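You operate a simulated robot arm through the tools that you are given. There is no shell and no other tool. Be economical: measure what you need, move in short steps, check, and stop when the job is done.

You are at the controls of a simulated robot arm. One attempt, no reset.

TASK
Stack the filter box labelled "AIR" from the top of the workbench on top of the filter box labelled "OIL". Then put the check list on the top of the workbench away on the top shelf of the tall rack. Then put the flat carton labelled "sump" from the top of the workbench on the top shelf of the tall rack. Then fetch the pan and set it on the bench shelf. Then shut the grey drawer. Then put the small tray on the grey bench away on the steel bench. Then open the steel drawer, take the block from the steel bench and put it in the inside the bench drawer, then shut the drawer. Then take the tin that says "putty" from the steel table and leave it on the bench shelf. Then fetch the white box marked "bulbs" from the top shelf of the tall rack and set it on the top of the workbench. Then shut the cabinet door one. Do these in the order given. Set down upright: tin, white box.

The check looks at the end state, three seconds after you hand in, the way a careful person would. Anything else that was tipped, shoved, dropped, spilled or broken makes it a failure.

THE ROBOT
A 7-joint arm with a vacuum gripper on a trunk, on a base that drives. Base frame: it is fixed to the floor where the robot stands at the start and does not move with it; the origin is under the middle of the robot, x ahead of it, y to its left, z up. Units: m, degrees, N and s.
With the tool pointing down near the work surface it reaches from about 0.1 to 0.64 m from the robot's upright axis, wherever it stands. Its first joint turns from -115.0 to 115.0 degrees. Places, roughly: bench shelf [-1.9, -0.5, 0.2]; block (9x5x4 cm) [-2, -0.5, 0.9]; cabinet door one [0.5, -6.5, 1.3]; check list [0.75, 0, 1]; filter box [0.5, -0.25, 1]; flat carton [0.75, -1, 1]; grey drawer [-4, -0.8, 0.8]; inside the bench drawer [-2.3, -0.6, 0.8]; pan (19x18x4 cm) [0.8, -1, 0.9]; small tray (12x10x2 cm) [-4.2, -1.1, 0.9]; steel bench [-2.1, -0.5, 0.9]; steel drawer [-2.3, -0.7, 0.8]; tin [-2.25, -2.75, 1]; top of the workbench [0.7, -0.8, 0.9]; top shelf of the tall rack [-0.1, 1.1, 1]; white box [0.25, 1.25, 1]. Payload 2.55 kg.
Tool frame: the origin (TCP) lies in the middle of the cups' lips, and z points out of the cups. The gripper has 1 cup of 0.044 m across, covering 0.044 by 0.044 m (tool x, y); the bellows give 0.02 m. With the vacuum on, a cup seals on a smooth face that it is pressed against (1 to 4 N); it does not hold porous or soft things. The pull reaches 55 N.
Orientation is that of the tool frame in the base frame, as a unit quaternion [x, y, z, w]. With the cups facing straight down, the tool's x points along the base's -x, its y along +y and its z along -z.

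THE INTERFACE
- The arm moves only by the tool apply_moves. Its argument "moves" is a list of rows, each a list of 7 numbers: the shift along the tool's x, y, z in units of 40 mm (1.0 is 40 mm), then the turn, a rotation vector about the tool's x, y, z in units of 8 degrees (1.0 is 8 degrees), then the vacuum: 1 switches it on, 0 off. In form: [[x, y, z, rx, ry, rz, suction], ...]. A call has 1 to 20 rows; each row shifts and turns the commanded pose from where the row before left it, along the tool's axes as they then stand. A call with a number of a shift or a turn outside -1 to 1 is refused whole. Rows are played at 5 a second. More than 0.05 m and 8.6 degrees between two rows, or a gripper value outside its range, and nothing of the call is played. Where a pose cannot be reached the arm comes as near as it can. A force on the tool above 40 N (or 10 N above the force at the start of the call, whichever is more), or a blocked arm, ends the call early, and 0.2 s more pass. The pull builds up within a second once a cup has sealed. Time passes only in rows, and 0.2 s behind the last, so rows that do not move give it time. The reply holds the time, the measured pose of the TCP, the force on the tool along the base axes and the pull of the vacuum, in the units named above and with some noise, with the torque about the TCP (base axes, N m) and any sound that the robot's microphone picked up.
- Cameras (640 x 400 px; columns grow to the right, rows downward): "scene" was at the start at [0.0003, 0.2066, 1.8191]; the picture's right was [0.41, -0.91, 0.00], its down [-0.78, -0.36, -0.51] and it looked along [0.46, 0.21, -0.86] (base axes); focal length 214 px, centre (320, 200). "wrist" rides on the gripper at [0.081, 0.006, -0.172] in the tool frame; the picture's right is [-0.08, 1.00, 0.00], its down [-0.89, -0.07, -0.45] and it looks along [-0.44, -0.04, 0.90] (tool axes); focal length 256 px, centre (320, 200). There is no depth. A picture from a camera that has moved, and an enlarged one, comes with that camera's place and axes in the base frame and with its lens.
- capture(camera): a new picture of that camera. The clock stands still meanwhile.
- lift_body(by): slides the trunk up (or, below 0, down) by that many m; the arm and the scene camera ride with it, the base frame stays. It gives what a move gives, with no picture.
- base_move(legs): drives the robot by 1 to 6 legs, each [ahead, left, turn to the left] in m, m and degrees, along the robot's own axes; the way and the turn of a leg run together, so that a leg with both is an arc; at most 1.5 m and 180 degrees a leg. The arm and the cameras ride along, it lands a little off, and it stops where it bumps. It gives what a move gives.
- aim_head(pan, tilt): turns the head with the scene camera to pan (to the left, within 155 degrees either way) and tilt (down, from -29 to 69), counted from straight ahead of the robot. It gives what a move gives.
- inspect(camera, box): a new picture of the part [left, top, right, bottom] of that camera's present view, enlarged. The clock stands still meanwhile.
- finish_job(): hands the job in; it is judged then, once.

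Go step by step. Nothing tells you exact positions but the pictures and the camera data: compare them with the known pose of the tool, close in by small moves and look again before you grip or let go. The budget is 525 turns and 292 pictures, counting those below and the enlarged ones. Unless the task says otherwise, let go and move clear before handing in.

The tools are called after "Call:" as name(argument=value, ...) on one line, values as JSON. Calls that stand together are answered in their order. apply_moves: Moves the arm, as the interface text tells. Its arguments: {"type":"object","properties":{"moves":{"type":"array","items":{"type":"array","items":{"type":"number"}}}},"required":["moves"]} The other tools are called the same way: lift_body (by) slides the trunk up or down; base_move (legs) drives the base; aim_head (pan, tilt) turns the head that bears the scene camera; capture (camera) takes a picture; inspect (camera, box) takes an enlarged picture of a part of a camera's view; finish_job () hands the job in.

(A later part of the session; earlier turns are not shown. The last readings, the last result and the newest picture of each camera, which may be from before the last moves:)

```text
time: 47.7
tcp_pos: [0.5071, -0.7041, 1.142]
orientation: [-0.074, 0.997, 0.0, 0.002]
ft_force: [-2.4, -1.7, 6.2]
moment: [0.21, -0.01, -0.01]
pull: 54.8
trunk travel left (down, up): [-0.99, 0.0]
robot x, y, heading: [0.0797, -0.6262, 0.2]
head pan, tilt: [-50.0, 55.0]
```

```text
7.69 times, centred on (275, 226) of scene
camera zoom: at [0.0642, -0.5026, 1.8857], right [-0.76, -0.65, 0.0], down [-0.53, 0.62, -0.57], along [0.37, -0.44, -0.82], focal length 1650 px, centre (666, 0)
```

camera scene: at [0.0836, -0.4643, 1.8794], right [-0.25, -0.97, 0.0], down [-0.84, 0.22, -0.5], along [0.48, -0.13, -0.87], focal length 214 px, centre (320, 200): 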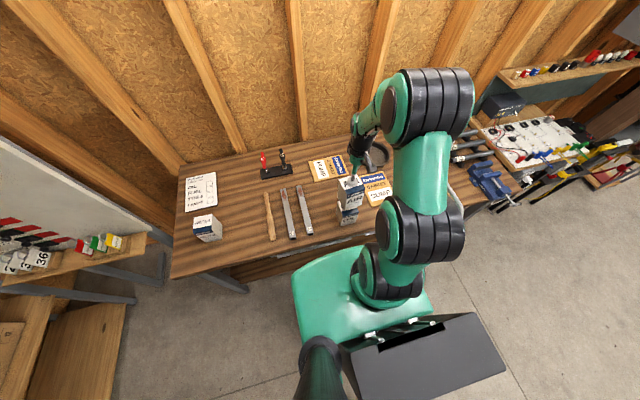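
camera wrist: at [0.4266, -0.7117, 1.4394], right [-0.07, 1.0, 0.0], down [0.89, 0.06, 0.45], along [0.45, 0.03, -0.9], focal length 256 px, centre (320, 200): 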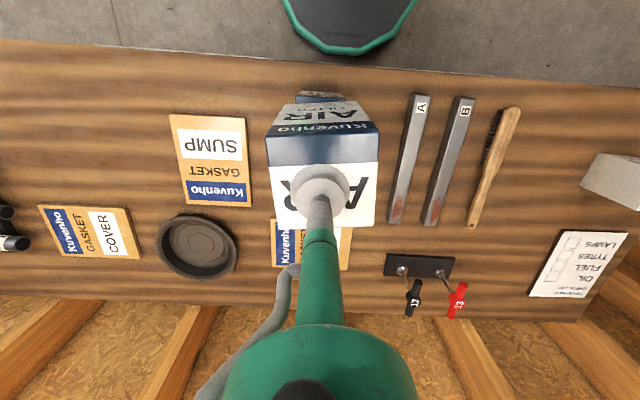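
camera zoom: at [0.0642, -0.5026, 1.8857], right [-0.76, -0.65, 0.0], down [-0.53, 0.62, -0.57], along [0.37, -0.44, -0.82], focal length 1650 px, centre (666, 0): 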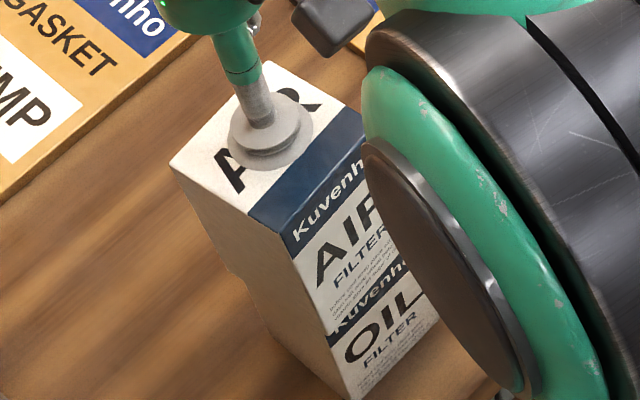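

Contact at TCP 1.142, with AIR flush on OIL. I'll release, wait, and lift slowly.

Call:
apply_moves(moves=[[0, 0, 0, 0, 0, 0, 0], [0, 0, 0, 0, 0, 0, 0], [0, 0, 0, 0, 0, 0, 0], [0, 0, 0, 0, 0, 0, 0], [0, 0, 0, 0, 0, 0, 0], [0, 0, -0.1, 0, 0, 0, 0], [0, 0, -0.2, 0, 0, 0, 0], [0, 0, -0.5, 0, 0, 0, 0], [0, 0, -0.8, 0, 0, 0, 0], [0, 0, -0.8, 0, 0, 0, 0], [0, 0, 0, 0, 0, 0, 0]])

Call:
capture(camera="wrist")

Call:
inspect(camera="scene", box=[200, 160, 320, 260])

```text
time: 50.1
tcp_pos: [0.5073, -0.7016, 1.2372]
orientation: [-0.074, 0.997, -0.001, 0.0]
ft_force: [0.3, 0.1, -0.4]
moment: [0.01, 0.01, -0.03]
pull: 0.1
trunk travel left (down, up): [-0.99, 0.0]
robot x, y, heading: [0.0828, -0.6241, 0.5]
head pan, tilt: [-50.0, 55.0]
```

```text
260 pictures are left
camera wrist: at [0.426, -0.709, 1.4116], right [-0.07, 1.0, 0.0], down [0.89, 0.06, 0.45], along [0.44, 0.03, -0.9], focal length 256 px, centre (320, 200)
```

wrist: 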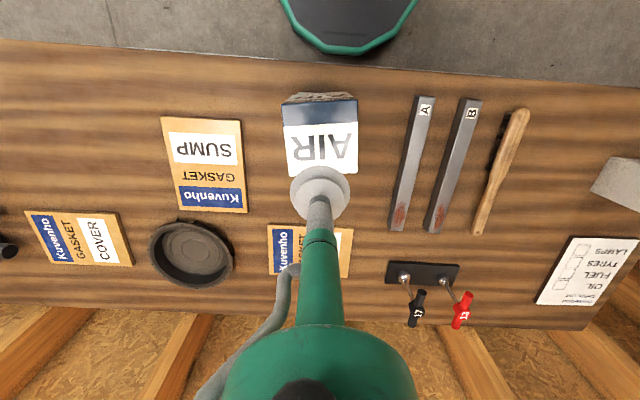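

```text
4.00 times, centred on (260, 210) of scene
camera zoom: at [0.0664, -0.5025, 1.8855], right [-0.76, -0.65, 0.0], down [-0.53, 0.62, -0.57], along [0.37, -0.44, -0.82], focal length 858 px, centre (560, 160)
```

zoom: 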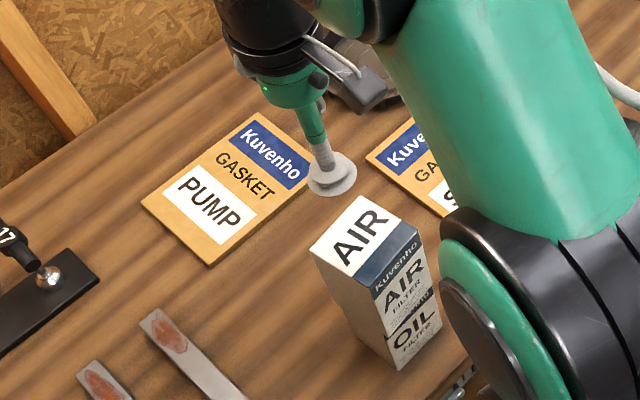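

AIR is stacked on OIL. Next is the check list, centred near (0.845, 0.0), so I'll drive left and in.

Call:
base_move(legs=[[0, 0.62, -0.5], [0.06, 0, 0]])

Call:
apply_moves(moves=[[0, 0, 0, 0, 0, 0.5, 0], [0, 0, 0, 0, 0, 0.5, 0], [-0.8, 0, 0.5, 0, 0, 0, 0], [-0.8, 0, 0.5, 0, 0, 0, 0], [-0.8, 0, 0.5, 0, 0, 0, 0], [-0.8, 0, 0.5, 0, 0, 0, 0], [-0.8, 0, 0.5, 0, 0, 0, 0], [0, 0, 0, 0, 0, 0, 0]])

Call:
capture(camera="wrist")

```text
time: 54.2
tcp_pos: [0.5599, -0.0682, 1.2394]
orientation: [-0.076, 0.997, -0.001, 0.001]
ft_force: [0.0, 0.2, 1.1]
moment: [0.0, 0.01, 0.01]
pull: 0.1
trunk travel left (down, up): [-0.99, 0.0]
robot x, y, heading: [0.1347, 0.0063, 0.5]
head pan, tilt: [-50.0, 55.0]
```

```text
time: 56.0
tcp_pos: [0.7197, -0.066, 1.1396]
orientation: [-0.006, 1.0, -0.001, 0.001]
ft_force: [-0.3, 0.6, 1.4]
moment: [0.0, -0.04, 0.03]
pull: 0.0
trunk travel left (down, up): [-0.99, 0.0]
robot x, y, heading: [0.1343, 0.0063, 0.6]
head pan, tilt: [-50.0, 55.0]
```

```text
258 pictures are left
camera wrist: at [0.6373, -0.062, 1.3138], right [0.07, 1.0, 0.0], down [0.89, -0.06, 0.45], along [0.45, -0.03, -0.89], focal length 256 px, centre (320, 200)
```

wrist: 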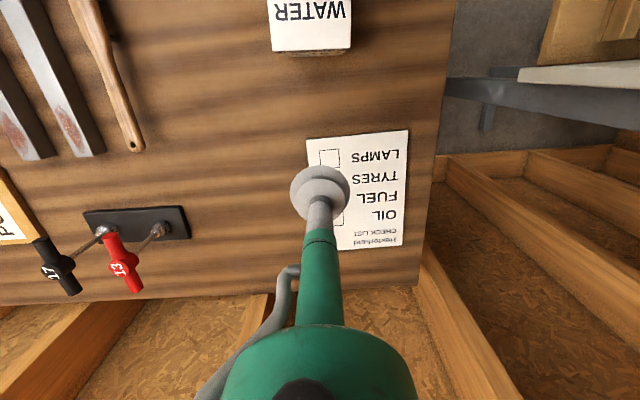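

The card's centre is confirmed at (0.842, 0.0). I'll move above it and come down to z≈0.94.

Call:
apply_moves(moves=[[-0.55, 0.32, 0.9, 0, 0, 0, 0], [-0.55, 0.32, 0.9, 0, 0, 0, 0], [-0.55, 0.32, 0.9, 0, 0, 0, 0], [-0.55, 0.32, 0.9, 0, 0, 0, 0], [-0.55, 0.32, 0.9, 0, 0, 0, 0], [0, 0, 0.4, 0, 0, 0, 0], [0, 0, 0, 0, 0, 0, 0]])

Call:
capture(camera="wrist")

```text
time: 57.6
tcp_pos: [0.7905, -0.0156, 0.9833]
orientation: [-0.006, 1.0, 0.0, 0.002]
ft_force: [0.3, -0.5, -0.4]
moment: [0.02, 0.0, 0.04]
pull: 0.0
out of reach, approached as far as the arm can: row 4, 5
trunk travel left (down, up): [-0.99, 0.0]
robot x, y, heading: [0.1366, 0.0087, 0.6]
head pan, tilt: [-50.0, 55.0]
```

```text
257 pictures are left
camera wrist: at [0.7078, -0.0123, 1.1561], right [0.07, 1.0, 0.0], down [0.89, -0.06, 0.45], along [0.45, -0.03, -0.89], focal length 256 px, centre (320, 200)
```

wrist: 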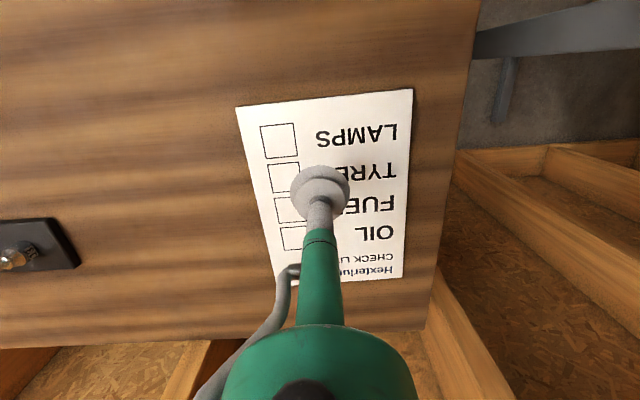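

The arm's limit puts the cup at about (0.79, -0.016), well inside the card, which is fine for a light card. I'll go down slowly with vacuum on.

Call:
apply_moves(moves=[[0, 0, 0.6, 0, 0, 0, 1], [0, 0, 0.5, 0, 0, 0, 1], [0, 0, 0.3, 0, 0, 0, 1], [0, 0, 0.15, 0, 0, 0, 1], [0, 0, 0.1, 0, 0, 0, 1], [0, 0, 0, 0, 0, 0, 1]])

```text
time: 59.0
tcp_pos: [0.7803, -0.0132, 0.9322]
orientation: [-0.006, 1.0, -0.001, 0.001]
ft_force: [0.2, -0.1, 0.8]
moment: [0.03, -0.01, -0.01]
pull: 0.1
out of reach, approached as far as the arm can: row 1, 2, 3
trunk travel left (down, up): [-0.99, 0.0]
robot x, y, heading: [0.1316, 0.0067, 0.9]
head pan, tilt: [-50.0, 55.0]
```

Call:
apply_moves(moves=[[0.1, 0, 0.3, 0, 0, 0, 1], [0, 0, 0.15, 0, 0, 0, 1], [0, 0, 0.1, 0, 0, 0, 1], [0, 0, 0, 0, 0, 0, 1], [0, 0, 0, 0, 0, 0, 1]])

```text
time: 60.2
tcp_pos: [0.7751, -0.0154, 0.9124]
orientation: [-0.006, 1.0, -0.001, 0.003]
ft_force: [-0.6, -0.7, 6.3]
moment: [0.05, -0.05, 0.08]
pull: 54.8
out of reach, approached as far as the arm can: row 2
trunk travel left (down, up): [-0.99, 0.0]
robot x, y, heading: [0.1314, 0.007, 0.7]
head pan, tilt: [-50.0, 55.0]
```

Sealed on the card at z 0.912. I'll lift gently while pulling in.

Call:
apply_moves(moves=[[0, 0, -0.2, 0, 0, 0, 1], [0, 0, -0.3, 0, 0, 0, 1], [0.2, 0, -0.5, 0, 0, 0, 1], [0.4, 0, -0.8, 0, 0, 0, 1], [0.4, 0, -0.8, 0, 0, 0, 1], [0.5, 0, -0.8, 0, 0, 0, 1], [0.5, 0, -0.8, 0, 0, 0, 1], [0, 0, 0, 0, 0, 0, 1]])

Call:
capture(camera="wrist")

Call:
aim_head(pan=0, tilt=40)

Call:
capture(camera="scene")

```text
time: 62.0
tcp_pos: [0.696, -0.0119, 1.0795]
orientation: [-0.006, 1.0, -0.001, 0.0]
ft_force: [0.4, 0.0, -4.0]
moment: [-0.06, 0.24, 0.0]
pull: 55.0
trunk travel left (down, up): [-0.99, 0.0]
robot x, y, heading: [0.1323, 0.007, 0.8]
head pan, tilt: [-50.0, 55.0]
```

```text
256 pictures are left
camera wrist: at [0.6141, -0.0084, 1.2522], right [0.07, 1.0, 0.0], down [0.89, -0.06, 0.44], along [0.44, -0.03, -0.9], focal length 256 px, centre (320, 200)
```

wrist: 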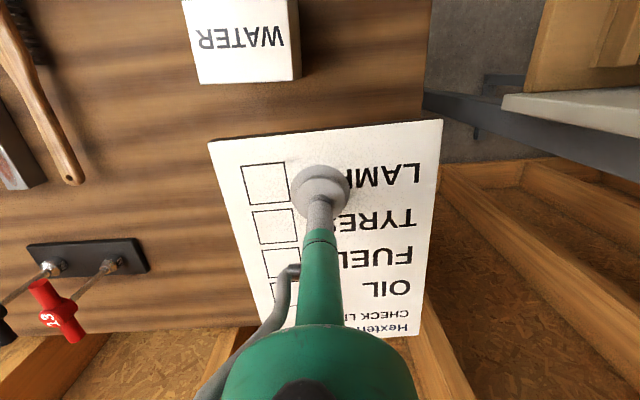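

```text
time: 63.2
tcp_pos: [0.6953, -0.0112, 1.0784]
orientation: [-0.007, 1.0, -0.001, 0.0]
ft_force: [0.1, 0.8, -3.0]
moment: [-0.02, 0.24, 0.03]
pull: 55.1
trunk travel left (down, up): [-0.99, 0.0]
robot x, y, heading: [0.1362, 0.006, 0.5]
head pan, tilt: [0.0, 40.0]
```

```text
255 pictures are left
camera scene: at [0.1563, 0.1852, 1.9061], right [0.01, -1.0, 0.0], down [-0.64, -0.01, -0.77], along [0.77, 0.01, -0.64], focal length 214 px, centre (320, 200)
```

scene: 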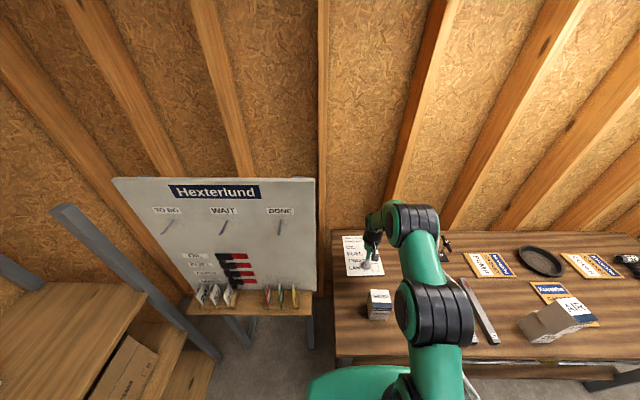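

The card is held. I'll tuck the arm in and up, back off, then turn to face the rack on the left.

Call:
apply_moves(moves=[[0.8, 0, -0.7, 0, 0, 0, 1], [0.8, 0, -0.7, 0, 0, 0, 1], [0.8, 0, -0.7, 0, 0, 0, 1], [0.8, 0, -0.7, 0, 0, 0, 1], [0.8, 0, -0.7, 0, 0, 0, 1], [0.8, 0, -0.7, 0, 0, 0, 1], [0, 0, 0, 0, 0, 0, 1]])

Call:
base_move(legs=[[-0.25, 0, 0], [0, 0, 90]])

Call:
capture(camera="scene")

```text
time: 64.8
tcp_pos: [0.5018, -0.0138, 1.2447]
orientation: [-0.007, 1.0, -0.001, 0.001]
ft_force: [0.6, -0.6, -3.2]
moment: [-0.05, 0.24, 0.0]
pull: 55.0
trunk travel left (down, up): [-0.99, 0.0]
robot x, y, heading: [0.1344, 0.0091, 0.7]
head pan, tilt: [0.0, 40.0]
```

```text
time: 70.4
tcp_pos: [-0.0927, 0.3707, 1.2442]
orientation: [0.71, -0.704, 0.0, -0.002]
ft_force: [0.9, 0.1, -3.9]
moment: [-0.24, -0.03, -0.02]
pull: 55.2
trunk travel left (down, up): [-0.99, 0.0]
robot x, y, heading: [-0.113, 0.0016, 90.3]
head pan, tilt: [0.0, 40.0]
```

```text
254 pictures are left
camera scene: at [-0.2922, 0.0296, 1.9062], right [1.0, 0.01, 0.0], down [0.0, -0.64, -0.77], along [0.0, 0.77, -0.64], focal length 214 px, centre (320, 200)
```

scene: 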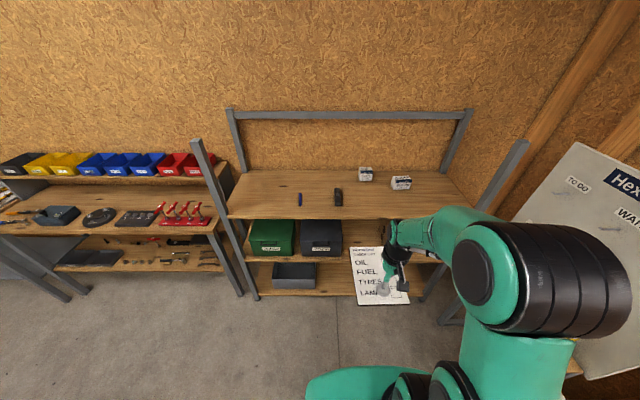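

The rack faces me: its top shelf runs x≈-0.85 to 0.64 with the front edge at y≈0.97. The left end is free for the card, so I'll drive in and check with the wrist camera.

Call:
base_move(legs=[[0.42, 0, 0], [0, 0.53, 0]])

Call:
capture(camera="wrist")

Call:
capture(camera="scene")

```text
time: 75.7
tcp_pos: [-0.6138, 0.7961, 1.2442]
orientation: [-0.701, 0.713, -0.001, 0.001]
ft_force: [-0.1, -0.3, -4.7]
moment: [-0.22, -0.03, 0.04]
pull: 54.7
trunk travel left (down, up): [-0.99, 0.0]
robot x, y, heading: [-0.644, 0.4324, 89.1]
head pan, tilt: [0.0, 40.0]
```

```text
253 pictures are left
camera wrist: at [-0.6232, 0.7128, 1.4181], right [-1.0, 0.1, 0.0], down [0.09, 0.89, 0.45], along [0.04, 0.44, -0.89], focal length 256 px, centre (320, 200)
```

wrist: 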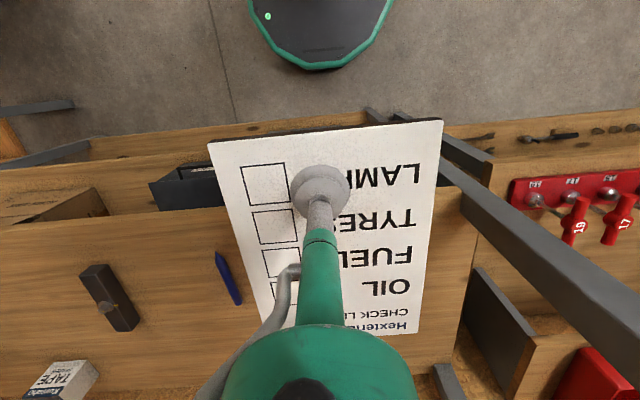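

```text
252 pictures are left
camera scene: at [-0.8223, 0.4595, 1.9062], right [1.0, -0.02, 0.0], down [-0.01, -0.64, -0.77], along [0.01, 0.77, -0.64], focal length 214 px, centre (320, 200)
```

scene: 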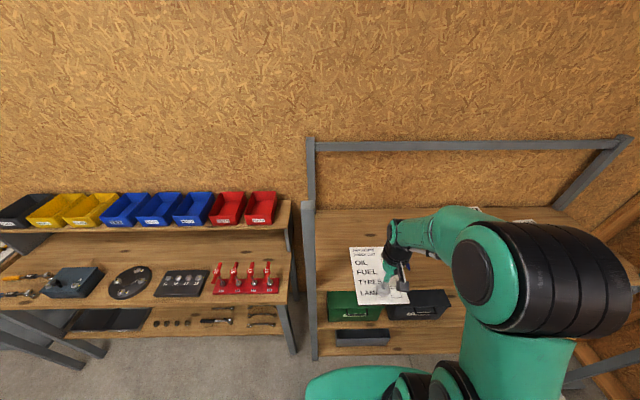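

Triangulating the pen gives a shelf top at z≈1.06 and a front edge at y≈0.90. I'll place the card at x≈-0.62, y≈0.96–1.18, so first extend and lower to about 4 cm above the shelf.

Call:
apply_moves(moves=[[-1, 0, 0.3, 0, 0, 0, 1], [-1, 0, 0.5, 0, 0, 0, 1], [-1, 0, 0.65, 0, 0, 0, 1], [-1, 0, 0.65, 0, 0, 0, 1], [-1, 0, 0.65, 0, 0, 0, 1], [0, 0, 0, 0, 0, 0, 1]])

Call:
capture(camera="wrist")

Call:
inspect(camera="scene", box=[290, 160, 490, 320])

```text
time: 77.1
tcp_pos: [-0.6086, 0.9918, 1.1318]
orientation: [-0.701, 0.713, 0.001, 0.002]
ft_force: [0.3, -0.1, -3.1]
moment: [-0.21, 0.0, 0.0]
pull: 55.3
trunk travel left (down, up): [-0.99, 0.0]
robot x, y, heading: [-0.648, 0.429, 88.9]
head pan, tilt: [0.0, 40.0]
```

```text
251 pictures are left
camera wrist: at [-0.6174, 0.9093, 1.3059], right [-1.0, 0.1, 0.0], down [0.09, 0.89, 0.45], along [0.04, 0.44, -0.89], focal length 256 px, centre (320, 200)
```

wrist: 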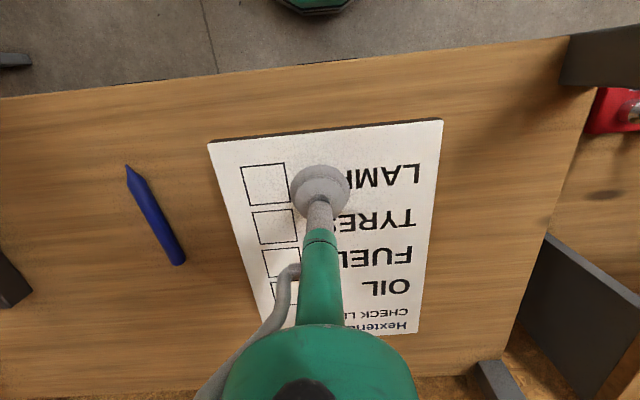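

```text
2.50 times, centred on (390, 240) of scene
camera zoom: at [-0.8225, 0.4573, 1.9062], right [1.0, -0.02, 0.0], down [-0.01, -0.64, -0.77], along [0.01, 0.77, -0.64], focal length 536 px, centre (145, 100)
```

zoom: 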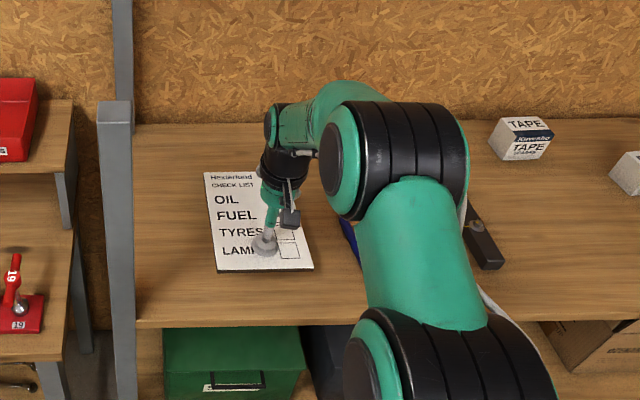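

The card is over the free shelf area. Lowering in small steps.

Call:
apply_moves(moves=[[0, 0, 0.5, 0, 0, 0, 1], [0, 0, 0.4, 0, 0, 0, 1], [0, 0, 0.15, 0, 0, 0, 1], [0, 0, 0, 0, 0, 0, 1]])

Call:
apply_moves(moves=[[0, 0, 0.1, 0, 0, 0, 1], [0, 0, 0, 0, 0, 0, 1]])

Call:
apply_moves(moves=[[0, 0, 0.1, 0, 0, 0, 1], [0, 0, 0, 0, 0, 0, 1]])

```text
time: 78.1
tcp_pos: [-0.6095, 0.9944, 1.0914]
orientation: [-0.7, 0.714, -0.001, 0.001]
ft_force: [0.6, 1.2, -3.7]
moment: [-0.2, -0.02, 0.01]
pull: 54.6
trunk travel left (down, up): [-0.99, 0.0]
robot x, y, heading: [-0.6449, 0.4292, 89.0]
head pan, tilt: [0.0, 40.0]
```

```text
time: 78.7
tcp_pos: [-0.6099, 0.9949, 1.0872]
orientation: [-0.701, 0.713, -0.001, 0.0]
ft_force: [0.6, -0.3, -3.1]
moment: [-0.27, -0.02, 0.0]
pull: 54.8
trunk travel left (down, up): [-0.99, 0.0]
robot x, y, heading: [-0.6459, 0.4289, 89.1]
head pan, tilt: [0.0, 40.0]
```

```text
time: 79.3
tcp_pos: [-0.6089, 0.9951, 1.0834]
orientation: [-0.701, 0.713, 0.0, 0.001]
ft_force: [0.2, -0.5, -2.8]
moment: [-0.21, -0.02, 0.02]
pull: 54.7
trunk travel left (down, up): [-0.99, 0.0]
robot x, y, heading: [-0.6481, 0.431, 89.2]
head pan, tilt: [0.0, 40.0]
```

Call:
apply_moves(moves=[[0, 0, 0.12, 0, 0, 0, 1], [0, 0, 0, 0, 0, 0, 1]])

Call:
apply_moves(moves=[[0, 0, 0.12, 0, 0, 0, 1], [0, 0, 0, 0, 0, 0, 1]])

Call:
apply_moves(moves=[[0, 0, 0.12, 0, 0, 0, 1], [0, 0, 0, 0, 0, 0, 1]])

```text
time: 79.9
tcp_pos: [-0.6107, 0.9943, 1.0793]
orientation: [-0.701, 0.713, 0.001, 0.001]
ft_force: [0.7, -0.5, -2.7]
moment: [-0.22, -0.04, -0.02]
pull: 55.2
trunk travel left (down, up): [-0.99, 0.0]
robot x, y, heading: [-0.6455, 0.427, 89.0]
head pan, tilt: [0.0, 40.0]
```

```text
time: 80.5
tcp_pos: [-0.6093, 0.994, 1.0746]
orientation: [-0.701, 0.714, 0.0, 0.001]
ft_force: [-0.9, -0.7, -3.4]
moment: [-0.26, -0.02, -0.03]
pull: 54.6
trunk travel left (down, up): [-0.99, 0.0]
robot x, y, heading: [-0.6429, 0.4328, 89.5]
head pan, tilt: [0.0, 40.0]
```

```text
time: 81.1
tcp_pos: [-0.6087, 0.996, 1.0705]
orientation: [-0.701, 0.713, -0.001, 0.001]
ft_force: [0.0, 0.0, -3.5]
moment: [-0.24, -0.03, -0.01]
pull: 55.1
trunk travel left (down, up): [-0.99, 0.0]
robot x, y, heading: [-0.6455, 0.4255, 88.7]
head pan, tilt: [0.0, 40.0]
```

Call:
apply_moves(moves=[[0, 0, 0.1, 0, 0, 0, 1], [0, 0, 0.1, 0, 0, 0, 1], [0, 0, 0, 0, 0, 0, 1]])

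Call:
apply_moves(moves=[[0, 0, 0.1, 0, 0, 0, 1], [0, 0, 0, 0, 0, 0, 1]])

Call:
capture(camera="wrist")

```text
time: 81.9
tcp_pos: [-0.6091, 0.9957, 1.0629]
orientation: [-0.701, 0.713, 0.002, 0.002]
ft_force: [0.6, 0.0, 1.8]
moment: [0.55, 0.17, -0.11]
pull: 54.7
trunk travel left (down, up): [-0.99, 0.0]
robot x, y, heading: [-0.641, 0.4312, 89.1]
head pan, tilt: [0.0, 40.0]
```

```text
time: 82.5
tcp_pos: [-0.61, 0.9959, 1.0607]
orientation: [-0.701, 0.713, 0.002, 0.003]
ft_force: [1.2, -0.4, 14.1]
moment: [0.36, 0.21, -0.06]
pull: 54.6
trunk travel left (down, up): [-0.99, 0.0]
robot x, y, heading: [-0.646, 0.4266, 89.0]
head pan, tilt: [0.0, 40.0]
```

```text
249 pictures are left
camera wrist: at [-0.6191, 0.9113, 1.2347], right [-1.0, 0.1, 0.0], down [0.09, 0.89, 0.45], along [0.04, 0.45, -0.89], focal length 256 px, centre (320, 200)
```

wrist: 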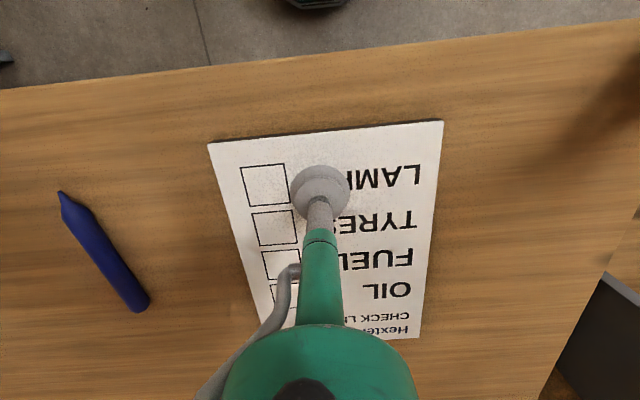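

The card is down. Releasing and lifting clear.

Call:
apply_moves(moves=[[0, 0, 0, 0, 0, 0, 0], [0, 0, 0, 0, 0, 0, 0], [0, 0, 0, 0, 0, 0, 0], [0, 0, 0, 0, 0, 0, 0], [0, 0, 0, 0, 0, 0, 0], [0, 0, -0.1, 0, 0, 0, 0], [0, 0, -0.3, 0, 0, 0, 0], [0.4, 0, -0.8, 0, 0, 0, 0], [0.7, 0, -0.8, 0, 0, 0, 0], [0.8, 0, -0.8, 0, 0, 0, 0], [0.8, 0, -0.8, 0, 0, 0, 0], [0.8, 0, -0.7, 0, 0, 0, 0], [0.8, 0, 0, 0, 0, 0, 0], [0.8, 0, 0, 0, 0, 0, 0], [0, 0, 0, 0, 0, 0, 0]])

Call:
capture(camera="wrist")

```text
time: 85.7
tcp_pos: [-0.6141, 0.7911, 1.2307]
orientation: [-0.701, 0.713, 0.0, 0.001]
ft_force: [-1.1, -0.9, 0.3]
moment: [-0.03, 0.01, -0.01]
pull: 0.0
trunk travel left (down, up): [-0.99, 0.0]
robot x, y, heading: [-0.6477, 0.4278, 89.1]
head pan, tilt: [0.0, 40.0]
```

```text
248 pictures are left
camera wrist: at [-0.6247, 0.7093, 1.4049], right [-1.0, 0.1, 0.0], down [0.09, 0.89, 0.45], along [0.04, 0.44, -0.9], focal length 256 px, centre (320, 200)
```

wrist: 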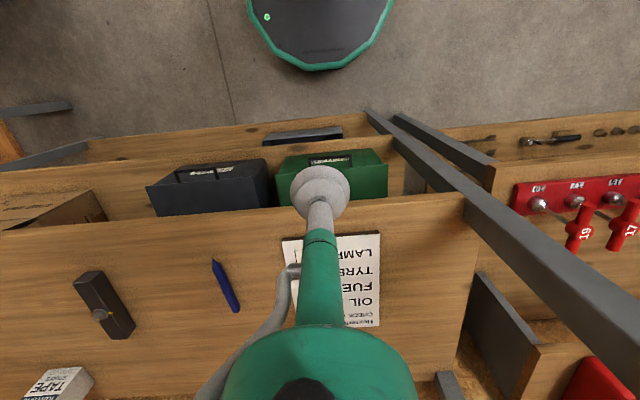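

The card is away. Next is SUMP at about (0.613, -0.925) on the bench. I'll drive back, face the bench, and look at the floor on the right first.

Call:
base_move(legs=[[0, -0.55, 0], [-0.43, 0, 0], [0, 0, -88.5], [0.15, 0, 0]])

Call:
aim_head(pan=-100, tilt=45)

Call:
capture(camera="scene")

```text
time: 95.8
tcp_pos: [0.3963, -0.0639, 1.2326]
orientation: [0.022, 1.0, -0.001, 0.001]
ft_force: [-0.1, 0.3, -0.2]
moment: [0.0, -0.02, -0.01]
pull: 0.1
trunk travel left (down, up): [-0.99, 0.0]
robot x, y, heading: [0.0323, -0.0231, -2.5]
head pan, tilt: [0.0, 40.0]
```

```text
time: 97.6
tcp_pos: [0.3966, -0.0635, 1.2316]
orientation: [0.023, 1.0, -0.001, 0.002]
ft_force: [1.1, -0.1, 0.2]
moment: [-0.04, -0.02, -0.04]
pull: 0.1
trunk travel left (down, up): [-0.99, 0.0]
robot x, y, heading: [0.0348, -0.0261, -2.6]
head pan, tilt: [-100.0, 45.0]
```

```text
247 pictures are left
camera scene: at [-0.0355, 0.0777, 1.8989], right [-0.98, 0.22, 0.0], down [0.15, 0.69, -0.71], along [-0.15, -0.69, -0.71], focal length 214 px, centre (320, 200)
```

scene: 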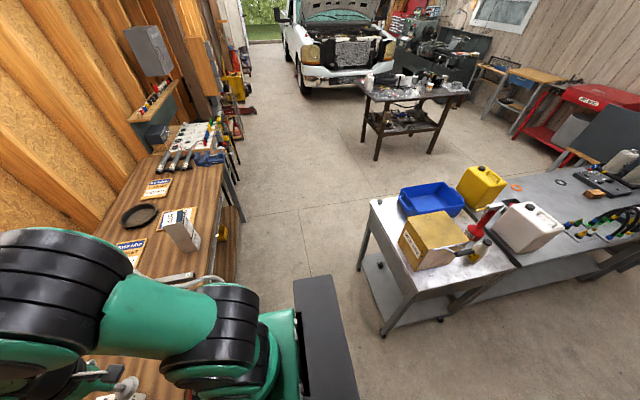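

The corridor to the right is clear: the steel table edge is at x≈-0.6. Driving along the bench to face SUMP.

Call:
base_move(legs=[[0, 0, 2.6], [0.03, -0.88, 0]])

Call:
capture(camera="wrist")

```text
time: 102.7
tcp_pos: [0.4361, -0.9189, 1.2329]
orientation: [-0.009, 1.0, -0.001, 0.0]
ft_force: [-0.7, 0.8, 0.5]
moment: [-0.05, 0.0, -0.01]
pull: 0.1
trunk travel left (down, up): [-0.99, 0.0]
robot x, y, heading: [0.073, -0.8994, 1.2]
head pan, tilt: [-100.0, 45.0]
```

```text
246 pictures are left
camera wrist: at [0.3537, -0.9147, 1.4053], right [0.06, 1.0, 0.0], down [0.89, -0.05, 0.45], along [0.45, -0.03, -0.89], focal length 256 px, centre (320, 200)
```

wrist: 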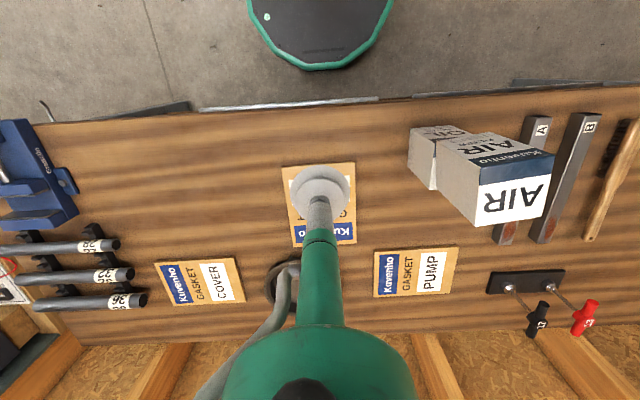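

SUMP's centre is at about (0.611, -0.93). Moving down over it.

Call:
apply_moves(moves=[[-0.62, -0.03, 0.95, 0, 0, 0, 0], [-0.62, -0.03, 0.95, 0, 0, 0, 0], [-0.62, -0.03, 0.95, 0, 0, 0, 0], [-0.62, -0.03, 0.95, 0, 0, 0, 0], [-0.62, -0.03, 0.95, 0, 0, 0, 0], [-0.62, -0.03, 0.95, 0, 0, 0, 0], [-0.62, -0.03, 0.95, 0, 0, 0, 0], [0, 0, 0, 0, 0, 0, 0]])

Call:
capture(camera="wrist")

```text
time: 104.5
tcp_pos: [0.6098, -0.9239, 0.9644]
orientation: [-0.008, 1.0, -0.002, 0.001]
ft_force: [-0.5, -0.3, 0.2]
moment: [0.01, -0.02, 0.01]
pull: 0.0
trunk travel left (down, up): [-0.99, 0.0]
robot x, y, heading: [0.0706, -0.9009, 0.9]
head pan, tilt: [-100.0, 45.0]
```

```text
245 pictures are left
camera wrist: at [0.5279, -0.9204, 1.1382], right [0.06, 1.0, 0.0], down [0.89, -0.05, 0.45], along [0.45, -0.03, -0.89], focal length 256 px, centre (320, 200)
```

wrist: 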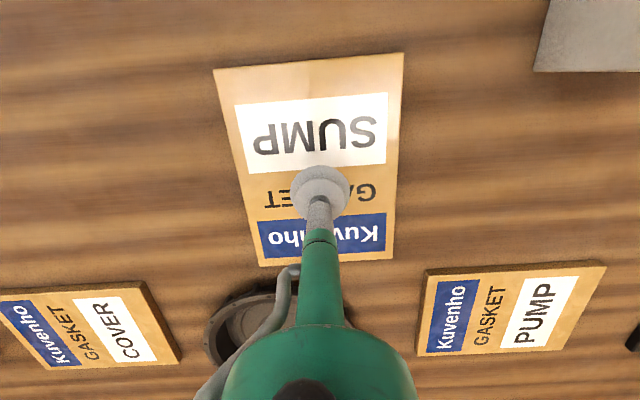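

Call:
apply_moves(moves=[[0, 0, 0.6, 0, 0, 0, 1], [0, 0, 0.3, 0, 0, 0, 1], [0, 0, 0.15, 0, 0, 0, 1], [0, 0, 0.1, 0, 0, 0, 1], [0, 0, 0.1, 0, 0, 0, 1], [0, 0, 0, 0, 0, 0, 1], [0, 0, 0, 0, 0, 0, 1]])

```text
time: 106.0
tcp_pos: [0.6095, -0.9231, 0.9147]
orientation: [-0.008, 1.0, 0.0, 0.001]
ft_force: [-0.3, 0.6, 0.3]
moment: [0.01, 0.02, -0.01]
pull: 54.8
trunk travel left (down, up): [-0.99, 0.0]
robot x, y, heading: [0.0713, -0.9013, 1.2]
head pan, tilt: [-100.0, 45.0]
```

SUMP is sealed. I'll lift and tuck, then drive back to the rack; the free spot is about (0.01, 1.03), in front of the TAPE box.

Call:
apply_moves(moves=[[0, 0, -0.2, 0, 0, 0, 1], [0, 0, -0.5, 0, 0, 0, 1], [0.3, 0, -0.9, 0, 0, 0, 1], [0.6, 0, -0.9, 0, 0, 0, 1], [0.6, 0, -0.9, 0, 0, 0, 1], [0.6, 0, -0.9, 0, 0, 0, 1], [0.6, 0, -0.9, 0, 0, 0, 1], [0.6, 0, -0.9, 0, 0, 0, 1], [0.6, 0, -0.9, 0, 0, 0, 1], [0, 0, -0.9, 0, 0, 0, 1], [0, 0, 0, 0, 0, 0, 1]])

Call:
base_move(legs=[[-0.06, 0.88, 0], [-0.05, 0, 0], [0, 0, 89], [0.43, 0, 0]])

Call:
capture(camera="wrist")

```text
time: 108.5
tcp_pos: [0.4505, -0.9256, 1.2295]
orientation: [-0.009, 1.0, -0.001, 0.0]
ft_force: [0.1, 0.7, -2.2]
moment: [-0.01, 0.01, -0.02]
pull: 55.0
trunk travel left (down, up): [-0.99, 0.0]
robot x, y, heading: [0.0754, -0.8999, 1.1]
head pan, tilt: [-100.0, 45.0]
```

```text
time: 119.8
tcp_pos: [-0.0492, 0.8054, 1.2298]
orientation: [0.72, -0.694, 0.0, -0.002]
ft_force: [0.6, -1.0, -1.2]
moment: [-0.02, 0.02, 0.02]
pull: 54.7
trunk travel left (down, up): [-0.99, 0.0]
robot x, y, heading: [-0.0676, 0.4301, 92.0]
head pan, tilt: [-100.0, 45.0]
```

```text
244 pictures are left
camera wrist: at [-0.0543, 0.7226, 1.4029], right [-1.0, 0.04, 0.0], down [0.04, 0.89, 0.45], along [0.02, 0.45, -0.89], focal length 256 px, centre (320, 200)
```

wrist: 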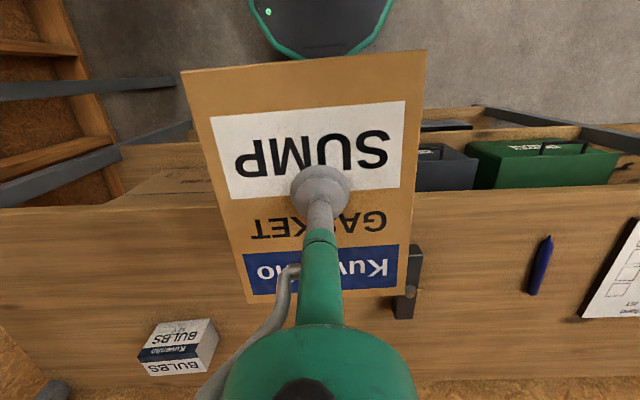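

With BULBS to the right and the block to the left, x≈-0.05 is a clear gap. Extending and lowering over it.

Call:
apply_moves(moves=[[-0.95, 0, 0.2, 0, 0, 0, 1], [-0.95, 0, 0.4, 0, 0, 0, 1], [-0.95, 0, 0.5, 0, 0, 0, 1], [-0.95, 0, 0.5, 0, 0, 0, 1], [-0.95, 0, 0.5, 0, 0, 0, 1], [-0.9, 0, 0.5, 0, 0, 0, 1], [0, 0, 0, 0, 0, 0, 1]])

Call:
capture(camera="wrist")

Call:
aim_head(pan=0, tilt=40)

Call:
capture(camera="scene")

```text
time: 121.4
tcp_pos: [-0.0605, 1.0326, 1.1255]
orientation: [0.72, -0.694, 0.001, -0.002]
ft_force: [0.1, 0.8, -2.0]
moment: [-0.01, -0.02, 0.01]
pull: 54.5
trunk travel left (down, up): [-0.99, 0.0]
robot x, y, heading: [-0.0658, 0.427, 91.9]
head pan, tilt: [-100.0, 45.0]
```

```text
243 pictures are left
camera wrist: at [-0.0652, 0.9481, 1.2992], right [-1.0, 0.04, 0.0], down [0.04, 0.89, 0.45], along [0.02, 0.45, -0.89], focal length 256 px, centre (320, 200)
```

wrist: 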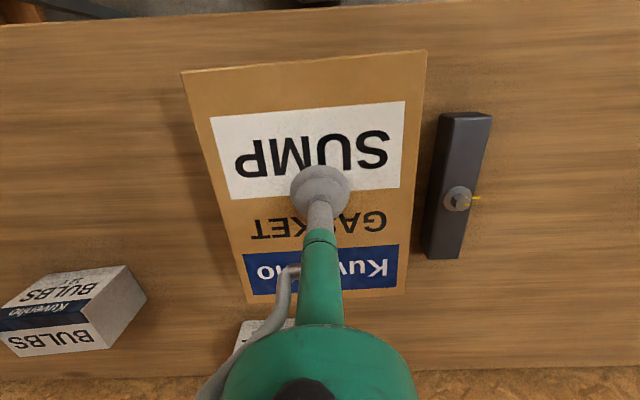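

```text
time: 123.2
tcp_pos: [-0.0602, 1.0321, 1.1248]
orientation: [0.72, -0.694, 0.001, -0.001]
ft_force: [0.2, 0.2, -1.1]
moment: [-0.02, 0.02, 0.0]
pull: 54.8
trunk travel left (down, up): [-0.99, 0.0]
robot x, y, heading: [-0.0658, 0.4244, 91.9]
head pan, tilt: [0.0, 40.0]
```

```text
242 pictures are left
camera scene: at [-0.2448, 0.4484, 1.9062], right [1.0, 0.04, 0.0], down [0.02, -0.64, -0.77], along [-0.03, 0.77, -0.64], focal length 214 px, centre (320, 200)
```

scene: 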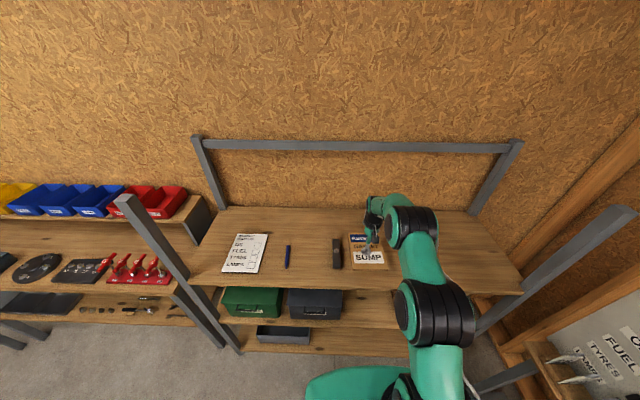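

The spot is clear: BULBS starts at x≈0.19, TAPE at y≈1.27, and the block ends at x≈-0.17. Nudging right and lowering.

Call:
apply_moves(moves=[[0, -0.35, 0.3, 0, 0, 0, 1], [0, 0, 0.5, 0, 0, 0, 1], [0, 0, 0.3, 0, 0, 0, 1], [0, 0, 0.15, 0, 0, 0, 1], [0, 0, 0, 0, 0, 0, 1]])

Call:
apply_moves(moves=[[0, 0, 0.1, 0, 0, 0, 1], [0, 0, 0, 0, 0, 0, 1]])

Call:
apply_moves(moves=[[0, 0, 0.1, 0, 0, 0, 1], [0, 0, 0, 0, 0, 0, 1]])

```text
time: 124.4
tcp_pos: [-0.0436, 1.0327, 1.075]
orientation: [0.72, -0.694, 0.0, -0.002]
ft_force: [-0.1, -0.4, -0.9]
moment: [-0.03, -0.06, -0.01]
pull: 54.9
trunk travel left (down, up): [-0.99, 0.0]
robot x, y, heading: [-0.0649, 0.4289, 92.0]
head pan, tilt: [0.0, 40.0]
```

```text
time: 125.0
tcp_pos: [-0.0438, 1.033, 1.0703]
orientation: [0.72, -0.694, 0.0, 0.0]
ft_force: [-0.3, 0.0, -1.7]
moment: [-0.02, 0.01, -0.03]
pull: 54.9
trunk travel left (down, up): [-0.99, 0.0]
robot x, y, heading: [-0.0665, 0.4302, 92.0]
head pan, tilt: [0.0, 40.0]
```

```text
time: 125.6
tcp_pos: [-0.043, 1.0317, 1.0675]
orientation: [0.72, -0.694, -0.001, 0.0]
ft_force: [-1.0, -0.5, -2.0]
moment: [0.02, 0.03, -0.01]
pull: 54.6
trunk travel left (down, up): [-0.99, 0.0]
robot x, y, heading: [-0.0629, 0.4306, 92.0]
head pan, tilt: [0.0, 40.0]
```

Call:
apply_moves(moves=[[0, 0, 0.1, 0, 0, 0, 1], [0, 0, 0, 0, 0, 0, 1]])

Call:
apply_moves(moves=[[0, 0, 0.08, 0, 0, 0, 1], [0, 0, 0, 0, 0, 0, 1]])

```text
time: 126.2
tcp_pos: [-0.0445, 1.0335, 1.0636]
orientation: [0.72, -0.694, 0.0, -0.001]
ft_force: [1.0, -0.7, 0.1]
moment: [0.13, 0.06, -0.04]
pull: 54.4
trunk travel left (down, up): [-0.99, 0.0]
robot x, y, heading: [-0.0671, 0.4253, 91.9]
head pan, tilt: [0.0, 40.0]
```

```text
time: 126.8
tcp_pos: [-0.0433, 1.0331, 1.0633]
orientation: [0.719, -0.695, -0.001, -0.002]
ft_force: [2.0, -2.4, 11.8]
moment: [0.05, 0.03, -0.01]
pull: 54.5
trunk travel left (down, up): [-0.99, 0.0]
robot x, y, heading: [-0.0672, 0.4285, 91.6]
head pan, tilt: [0.0, 40.0]
```

Carton down. Release and lift clear.

Call:
apply_moves(moves=[[0, 0, 0, 0, 0, 0, 0], [0, 0, 0, 0, 0, 0, 0], [0, 0, 0, 0, 0, 0, 0], [0, 0, 0, 0, 0, 0, 0], [0, 0, 0, 0, 0, 0, 0], [0, 0, -0.1, 0, 0, 0, 0], [0, 0, -0.3, 0, 0, 0, 0], [0.4, 0, -0.8, 0, 0, 0, 0], [0.7, 0, -0.8, 0, 0, 0, 0], [0.8, 0, -0.8, 0, 0, 0, 0], [0.8, 0, -0.8, 0, 0, 0, 0], [0.8, 0, -0.7, 0, 0, 0, 0], [0.8, 0, 0, 0, 0, 0, 0], [0.8, 0, 0, 0, 0, 0, 0], [0.8, 0, 0, 0, 0, 0, 0], [0, 0, 0, 0, 0, 0, 0]])

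Call:
capture(camera="wrist")

```text
time: 130.2
tcp_pos: [-0.0368, 0.799, 1.2305]
orientation: [0.719, -0.695, 0.001, 0.0]
ft_force: [-0.1, 0.5, 0.3]
moment: [-0.01, 0.03, 0.05]
pull: 0.0
trunk travel left (down, up): [-0.99, 0.0]
robot x, y, heading: [-0.0661, 0.4279, 92.2]
head pan, tilt: [0.0, 40.0]
```

```text
241 pictures are left
camera wrist: at [-0.0417, 0.7154, 1.4039], right [-1.0, 0.04, 0.0], down [0.04, 0.89, 0.45], along [0.02, 0.44, -0.9], focal length 256 px, centre (320, 200)
```

wrist: 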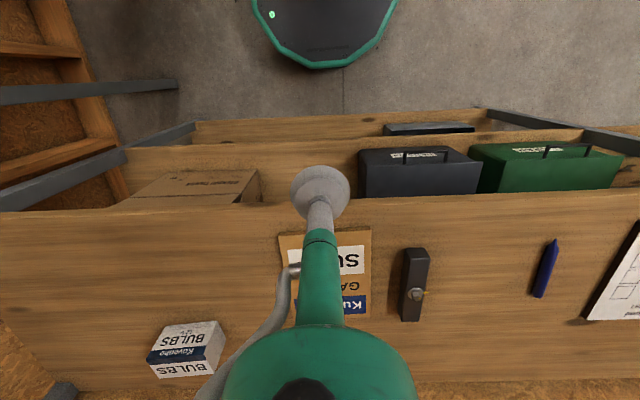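

SUMP is placed. Next comes the pan, at about (0.83, -1.0). I'll drive in front of it and check how far under the bench the base can go.

Call:
base_move(legs=[[-0.43, 0, 0], [0, 0, -92], [0.13, 0, 0], [0, -1.0, 0]])

Call:
capture(camera="wrist")

```text
time: 142.4
tcp_pos: [0.4612, -1.0512, 1.2311]
orientation: [-0.006, 1.0, -0.001, 0.001]
ft_force: [0.4, 0.0, 0.6]
moment: [-0.01, -0.04, 0.01]
pull: 0.1
trunk travel left (down, up): [-0.99, 0.0]
robot x, y, heading: [0.0937, -1.011, 0.5]
head pan, tilt: [0.0, 40.0]
```

```text
240 pictures are left
camera wrist: at [0.3788, -1.0464, 1.4042], right [0.07, 1.0, 0.0], down [0.89, -0.06, 0.45], along [0.45, -0.03, -0.89], focal length 256 px, centre (320, 200)
```

wrist: 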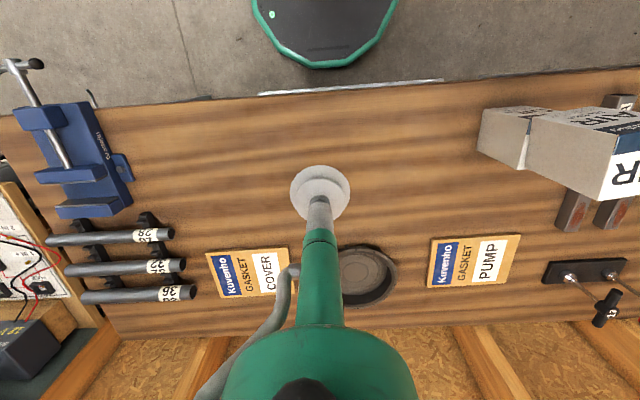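

The pan's centre is near (0.85, -0.97), so the base must roll a few cm under the bench edge. I'll back off, lower the trunk, and look underneath.

Call:
base_move(legs=[[-0.25, 0, 0]])

Call:
lift_body(by=-0.8)

Call:
aim_head(pan=0, tilt=35)

Call:
capture(camera="scene")

```text
time: 144.2
tcp_pos: [0.2098, -1.054, 1.2295]
orientation: [-0.002, 1.0, -0.001, 0.0]
ft_force: [0.0, -0.3, 1.0]
moment: [-0.01, -0.01, 0.0]
pull: 0.2
trunk travel left (down, up): [-0.99, 0.0]
robot x, y, heading: [-0.16, -1.012, 0.2]
head pan, tilt: [0.0, 40.0]
```

```text
refused: -0.8 is not a number from -0.4 to 0.4
```

```text
time: 144.9
tcp_pos: [0.21, -1.0541, 1.2295]
orientation: [-0.003, 1.0, 0.0, 0.001]
ft_force: [-0.5, 0.3, -0.2]
moment: [-0.02, 0.03, 0.0]
pull: 0.1
trunk travel left (down, up): [-0.99, 0.0]
robot x, y, heading: [-0.1612, -1.0129, 0.2]
head pan, tilt: [0.0, 35.0]
```

```text
239 pictures are left
camera scene: at [-0.1336, -0.8342, 1.9137], right [0.0, -1.0, 0.0], down [-0.57, 0.0, -0.82], along [0.82, 0.0, -0.57], focal length 214 px, centre (320, 200)
```

scene: 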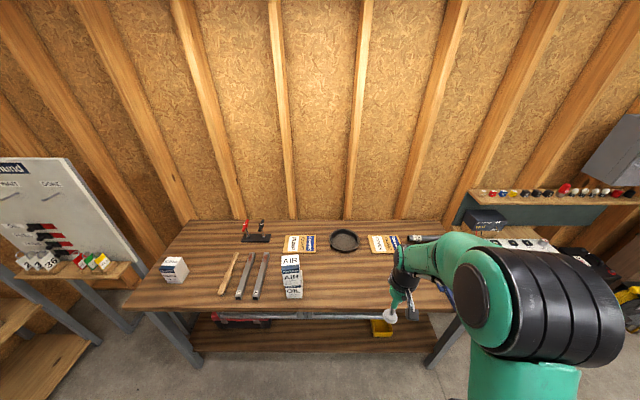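

The lower shelf starts at about x 0.47, so driving the base to x≈0.175 should be safe. Rolling in.

Call:
base_move(legs=[[0.28, 0.03, 0], [0.03, 0, 0]])

Call:
base_move(legs=[[0.03, 0, 0]])

```text
time: 147.2
tcp_pos: [0.5054, -1.0238, 1.2328]
orientation: [-0.002, 1.0, -0.001, 0.002]
ft_force: [0.9, 0.3, 0.0]
moment: [-0.02, -0.02, -0.01]
pull: 0.1
trunk travel left (down, up): [-0.99, 0.0]
robot x, y, heading: [0.1382, -0.9835, 0.2]
head pan, tilt: [0.0, 35.0]
```

```text
time: 148.1
tcp_pos: [0.5349, -1.023, 1.2317]
orientation: [-0.002, 1.0, -0.001, 0.003]
ft_force: [0.1, 0.1, -0.4]
moment: [-0.02, -0.03, 0.04]
pull: 0.1
trunk travel left (down, up): [-0.99, 0.0]
robot x, y, heading: [0.1696, -0.9819, 0.1]
head pan, tilt: [0.0, 35.0]
```

Call:
apply_moves(moves=[[-0.7, 0.18, 0.9, 0, 0, 0, 0], [-0.7, 0.18, 0.9, 0, 0, 0, 0], [-0.9, 0.18, 0.8, 0, 0, 0, 0], [-0.9, 0.18, 0.8, 0, 0, 0, 0], [-0.95, 0.18, 0.6, 0, 0, 0, 0], [-0.95, 0.18, 0.4, 0, 0, 0, 0], [-0.95, 0.18, 0.2, 0, 0, 0, 0], [0, 0, 0, 0, 0, 0, 0]])

Call:
capture(camera="wrist")

```text
time: 149.8
tcp_pos: [0.7816, -0.973, 1.0501]
orientation: [-0.002, 1.0, -0.002, 0.0]
ft_force: [-0.3, -0.9, 0.6]
moment: [0.03, -0.02, -0.01]
pull: 0.1
trunk travel left (down, up): [-0.99, 0.0]
robot x, y, heading: [0.1702, -0.9854, 0.3]
head pan, tilt: [0.0, 35.0]
```

```text
238 pictures are left
camera wrist: at [0.6989, -0.9695, 1.2239], right [0.07, 1.0, 0.0], down [0.89, -0.07, 0.45], along [0.45, -0.03, -0.89], focal length 256 px, centre (320, 200)
```

wrist: 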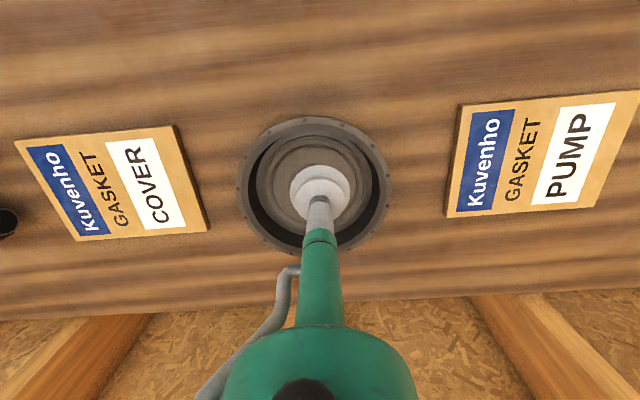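

The pan's centre is near (0.825, -0.984). I'll zoom in on its floor to pick a smooth spot for the cup.

Call:
inspect(camera="wrist", box=[235, 105, 395, 255])

```text
2.67 times, centred on (315, 180) of wrist
camera zoom: at [0.6989, -0.9695, 1.2239], right [0.07, 1.0, 0.0], down [0.89, -0.07, 0.45], along [0.45, -0.03, -0.89], focal length 683 px, centre (333, 253)
```

zoom: 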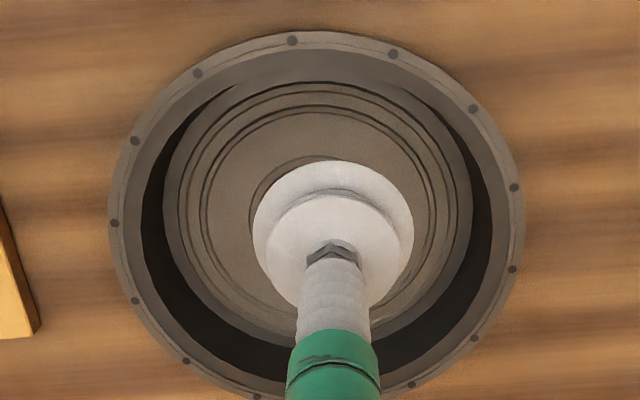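

The floor's smooth disc is at the centre, so I need the cup at about (0.83, -0.986). I'll creep 2 cm further and lower the trunk slightly, since reach peaks a bit above cup height.

Call:
base_move(legs=[[0.022, 0, 0]])

Call:
lift_body(by=-0.06)

Call:
apply_moves(moves=[[-0.4, -0.15, 0, 0, 0, 0, 0], [-0.3, -0.15, 0, 0, 0, 0, 0], [0, 0, 0, 0, 0, 0, 0]])

Call:
inspect(camera="wrist", box=[200, 80, 440, 280])

```text
time: 150.7
tcp_pos: [0.8005, -0.9734, 1.0518]
orientation: [-0.003, 1.0, -0.001, 0.001]
ft_force: [0.5, 0.0, -0.3]
moment: [0.01, 0.02, 0.02]
pull: 0.1
trunk travel left (down, up): [-0.99, 0.0]
robot x, y, heading: [0.1909, -0.9801, 0.3]
head pan, tilt: [0.0, 35.0]
```

```text
time: 151.7
tcp_pos: [0.802, -0.9739, 0.9912]
orientation: [-0.003, 1.0, -0.001, 0.001]
ft_force: [0.3, -0.2, -0.7]
moment: [-0.04, -0.02, 0.01]
pull: 0.1
trunk travel left (down, up): [-0.93, 0.06]
robot x, y, heading: [0.1901, -0.985, 0.1]
head pan, tilt: [0.0, 35.0]
```

```text
time: 152.4
tcp_pos: [0.8298, -0.9851, 0.9909]
orientation: [-0.003, 1.0, 0.0, 0.001]
ft_force: [-0.4, 0.3, -0.3]
moment: [0.03, 0.05, 0.01]
pull: 0.0
trunk travel left (down, up): [-0.93, 0.06]
robot x, y, heading: [0.1923, -0.9826, 0.1]
head pan, tilt: [0.0, 35.0]
```

```text
2.00 times, centred on (320, 180) of wrist
camera zoom: at [0.7479, -0.9811, 1.1633], right [0.07, 1.0, 0.0], down [0.89, -0.07, 0.45], along [0.45, -0.03, -0.89], focal length 512 px, centre (320, 240)
```

zoom: 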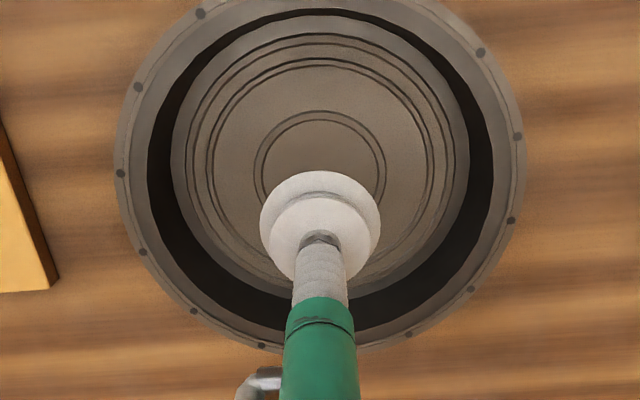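

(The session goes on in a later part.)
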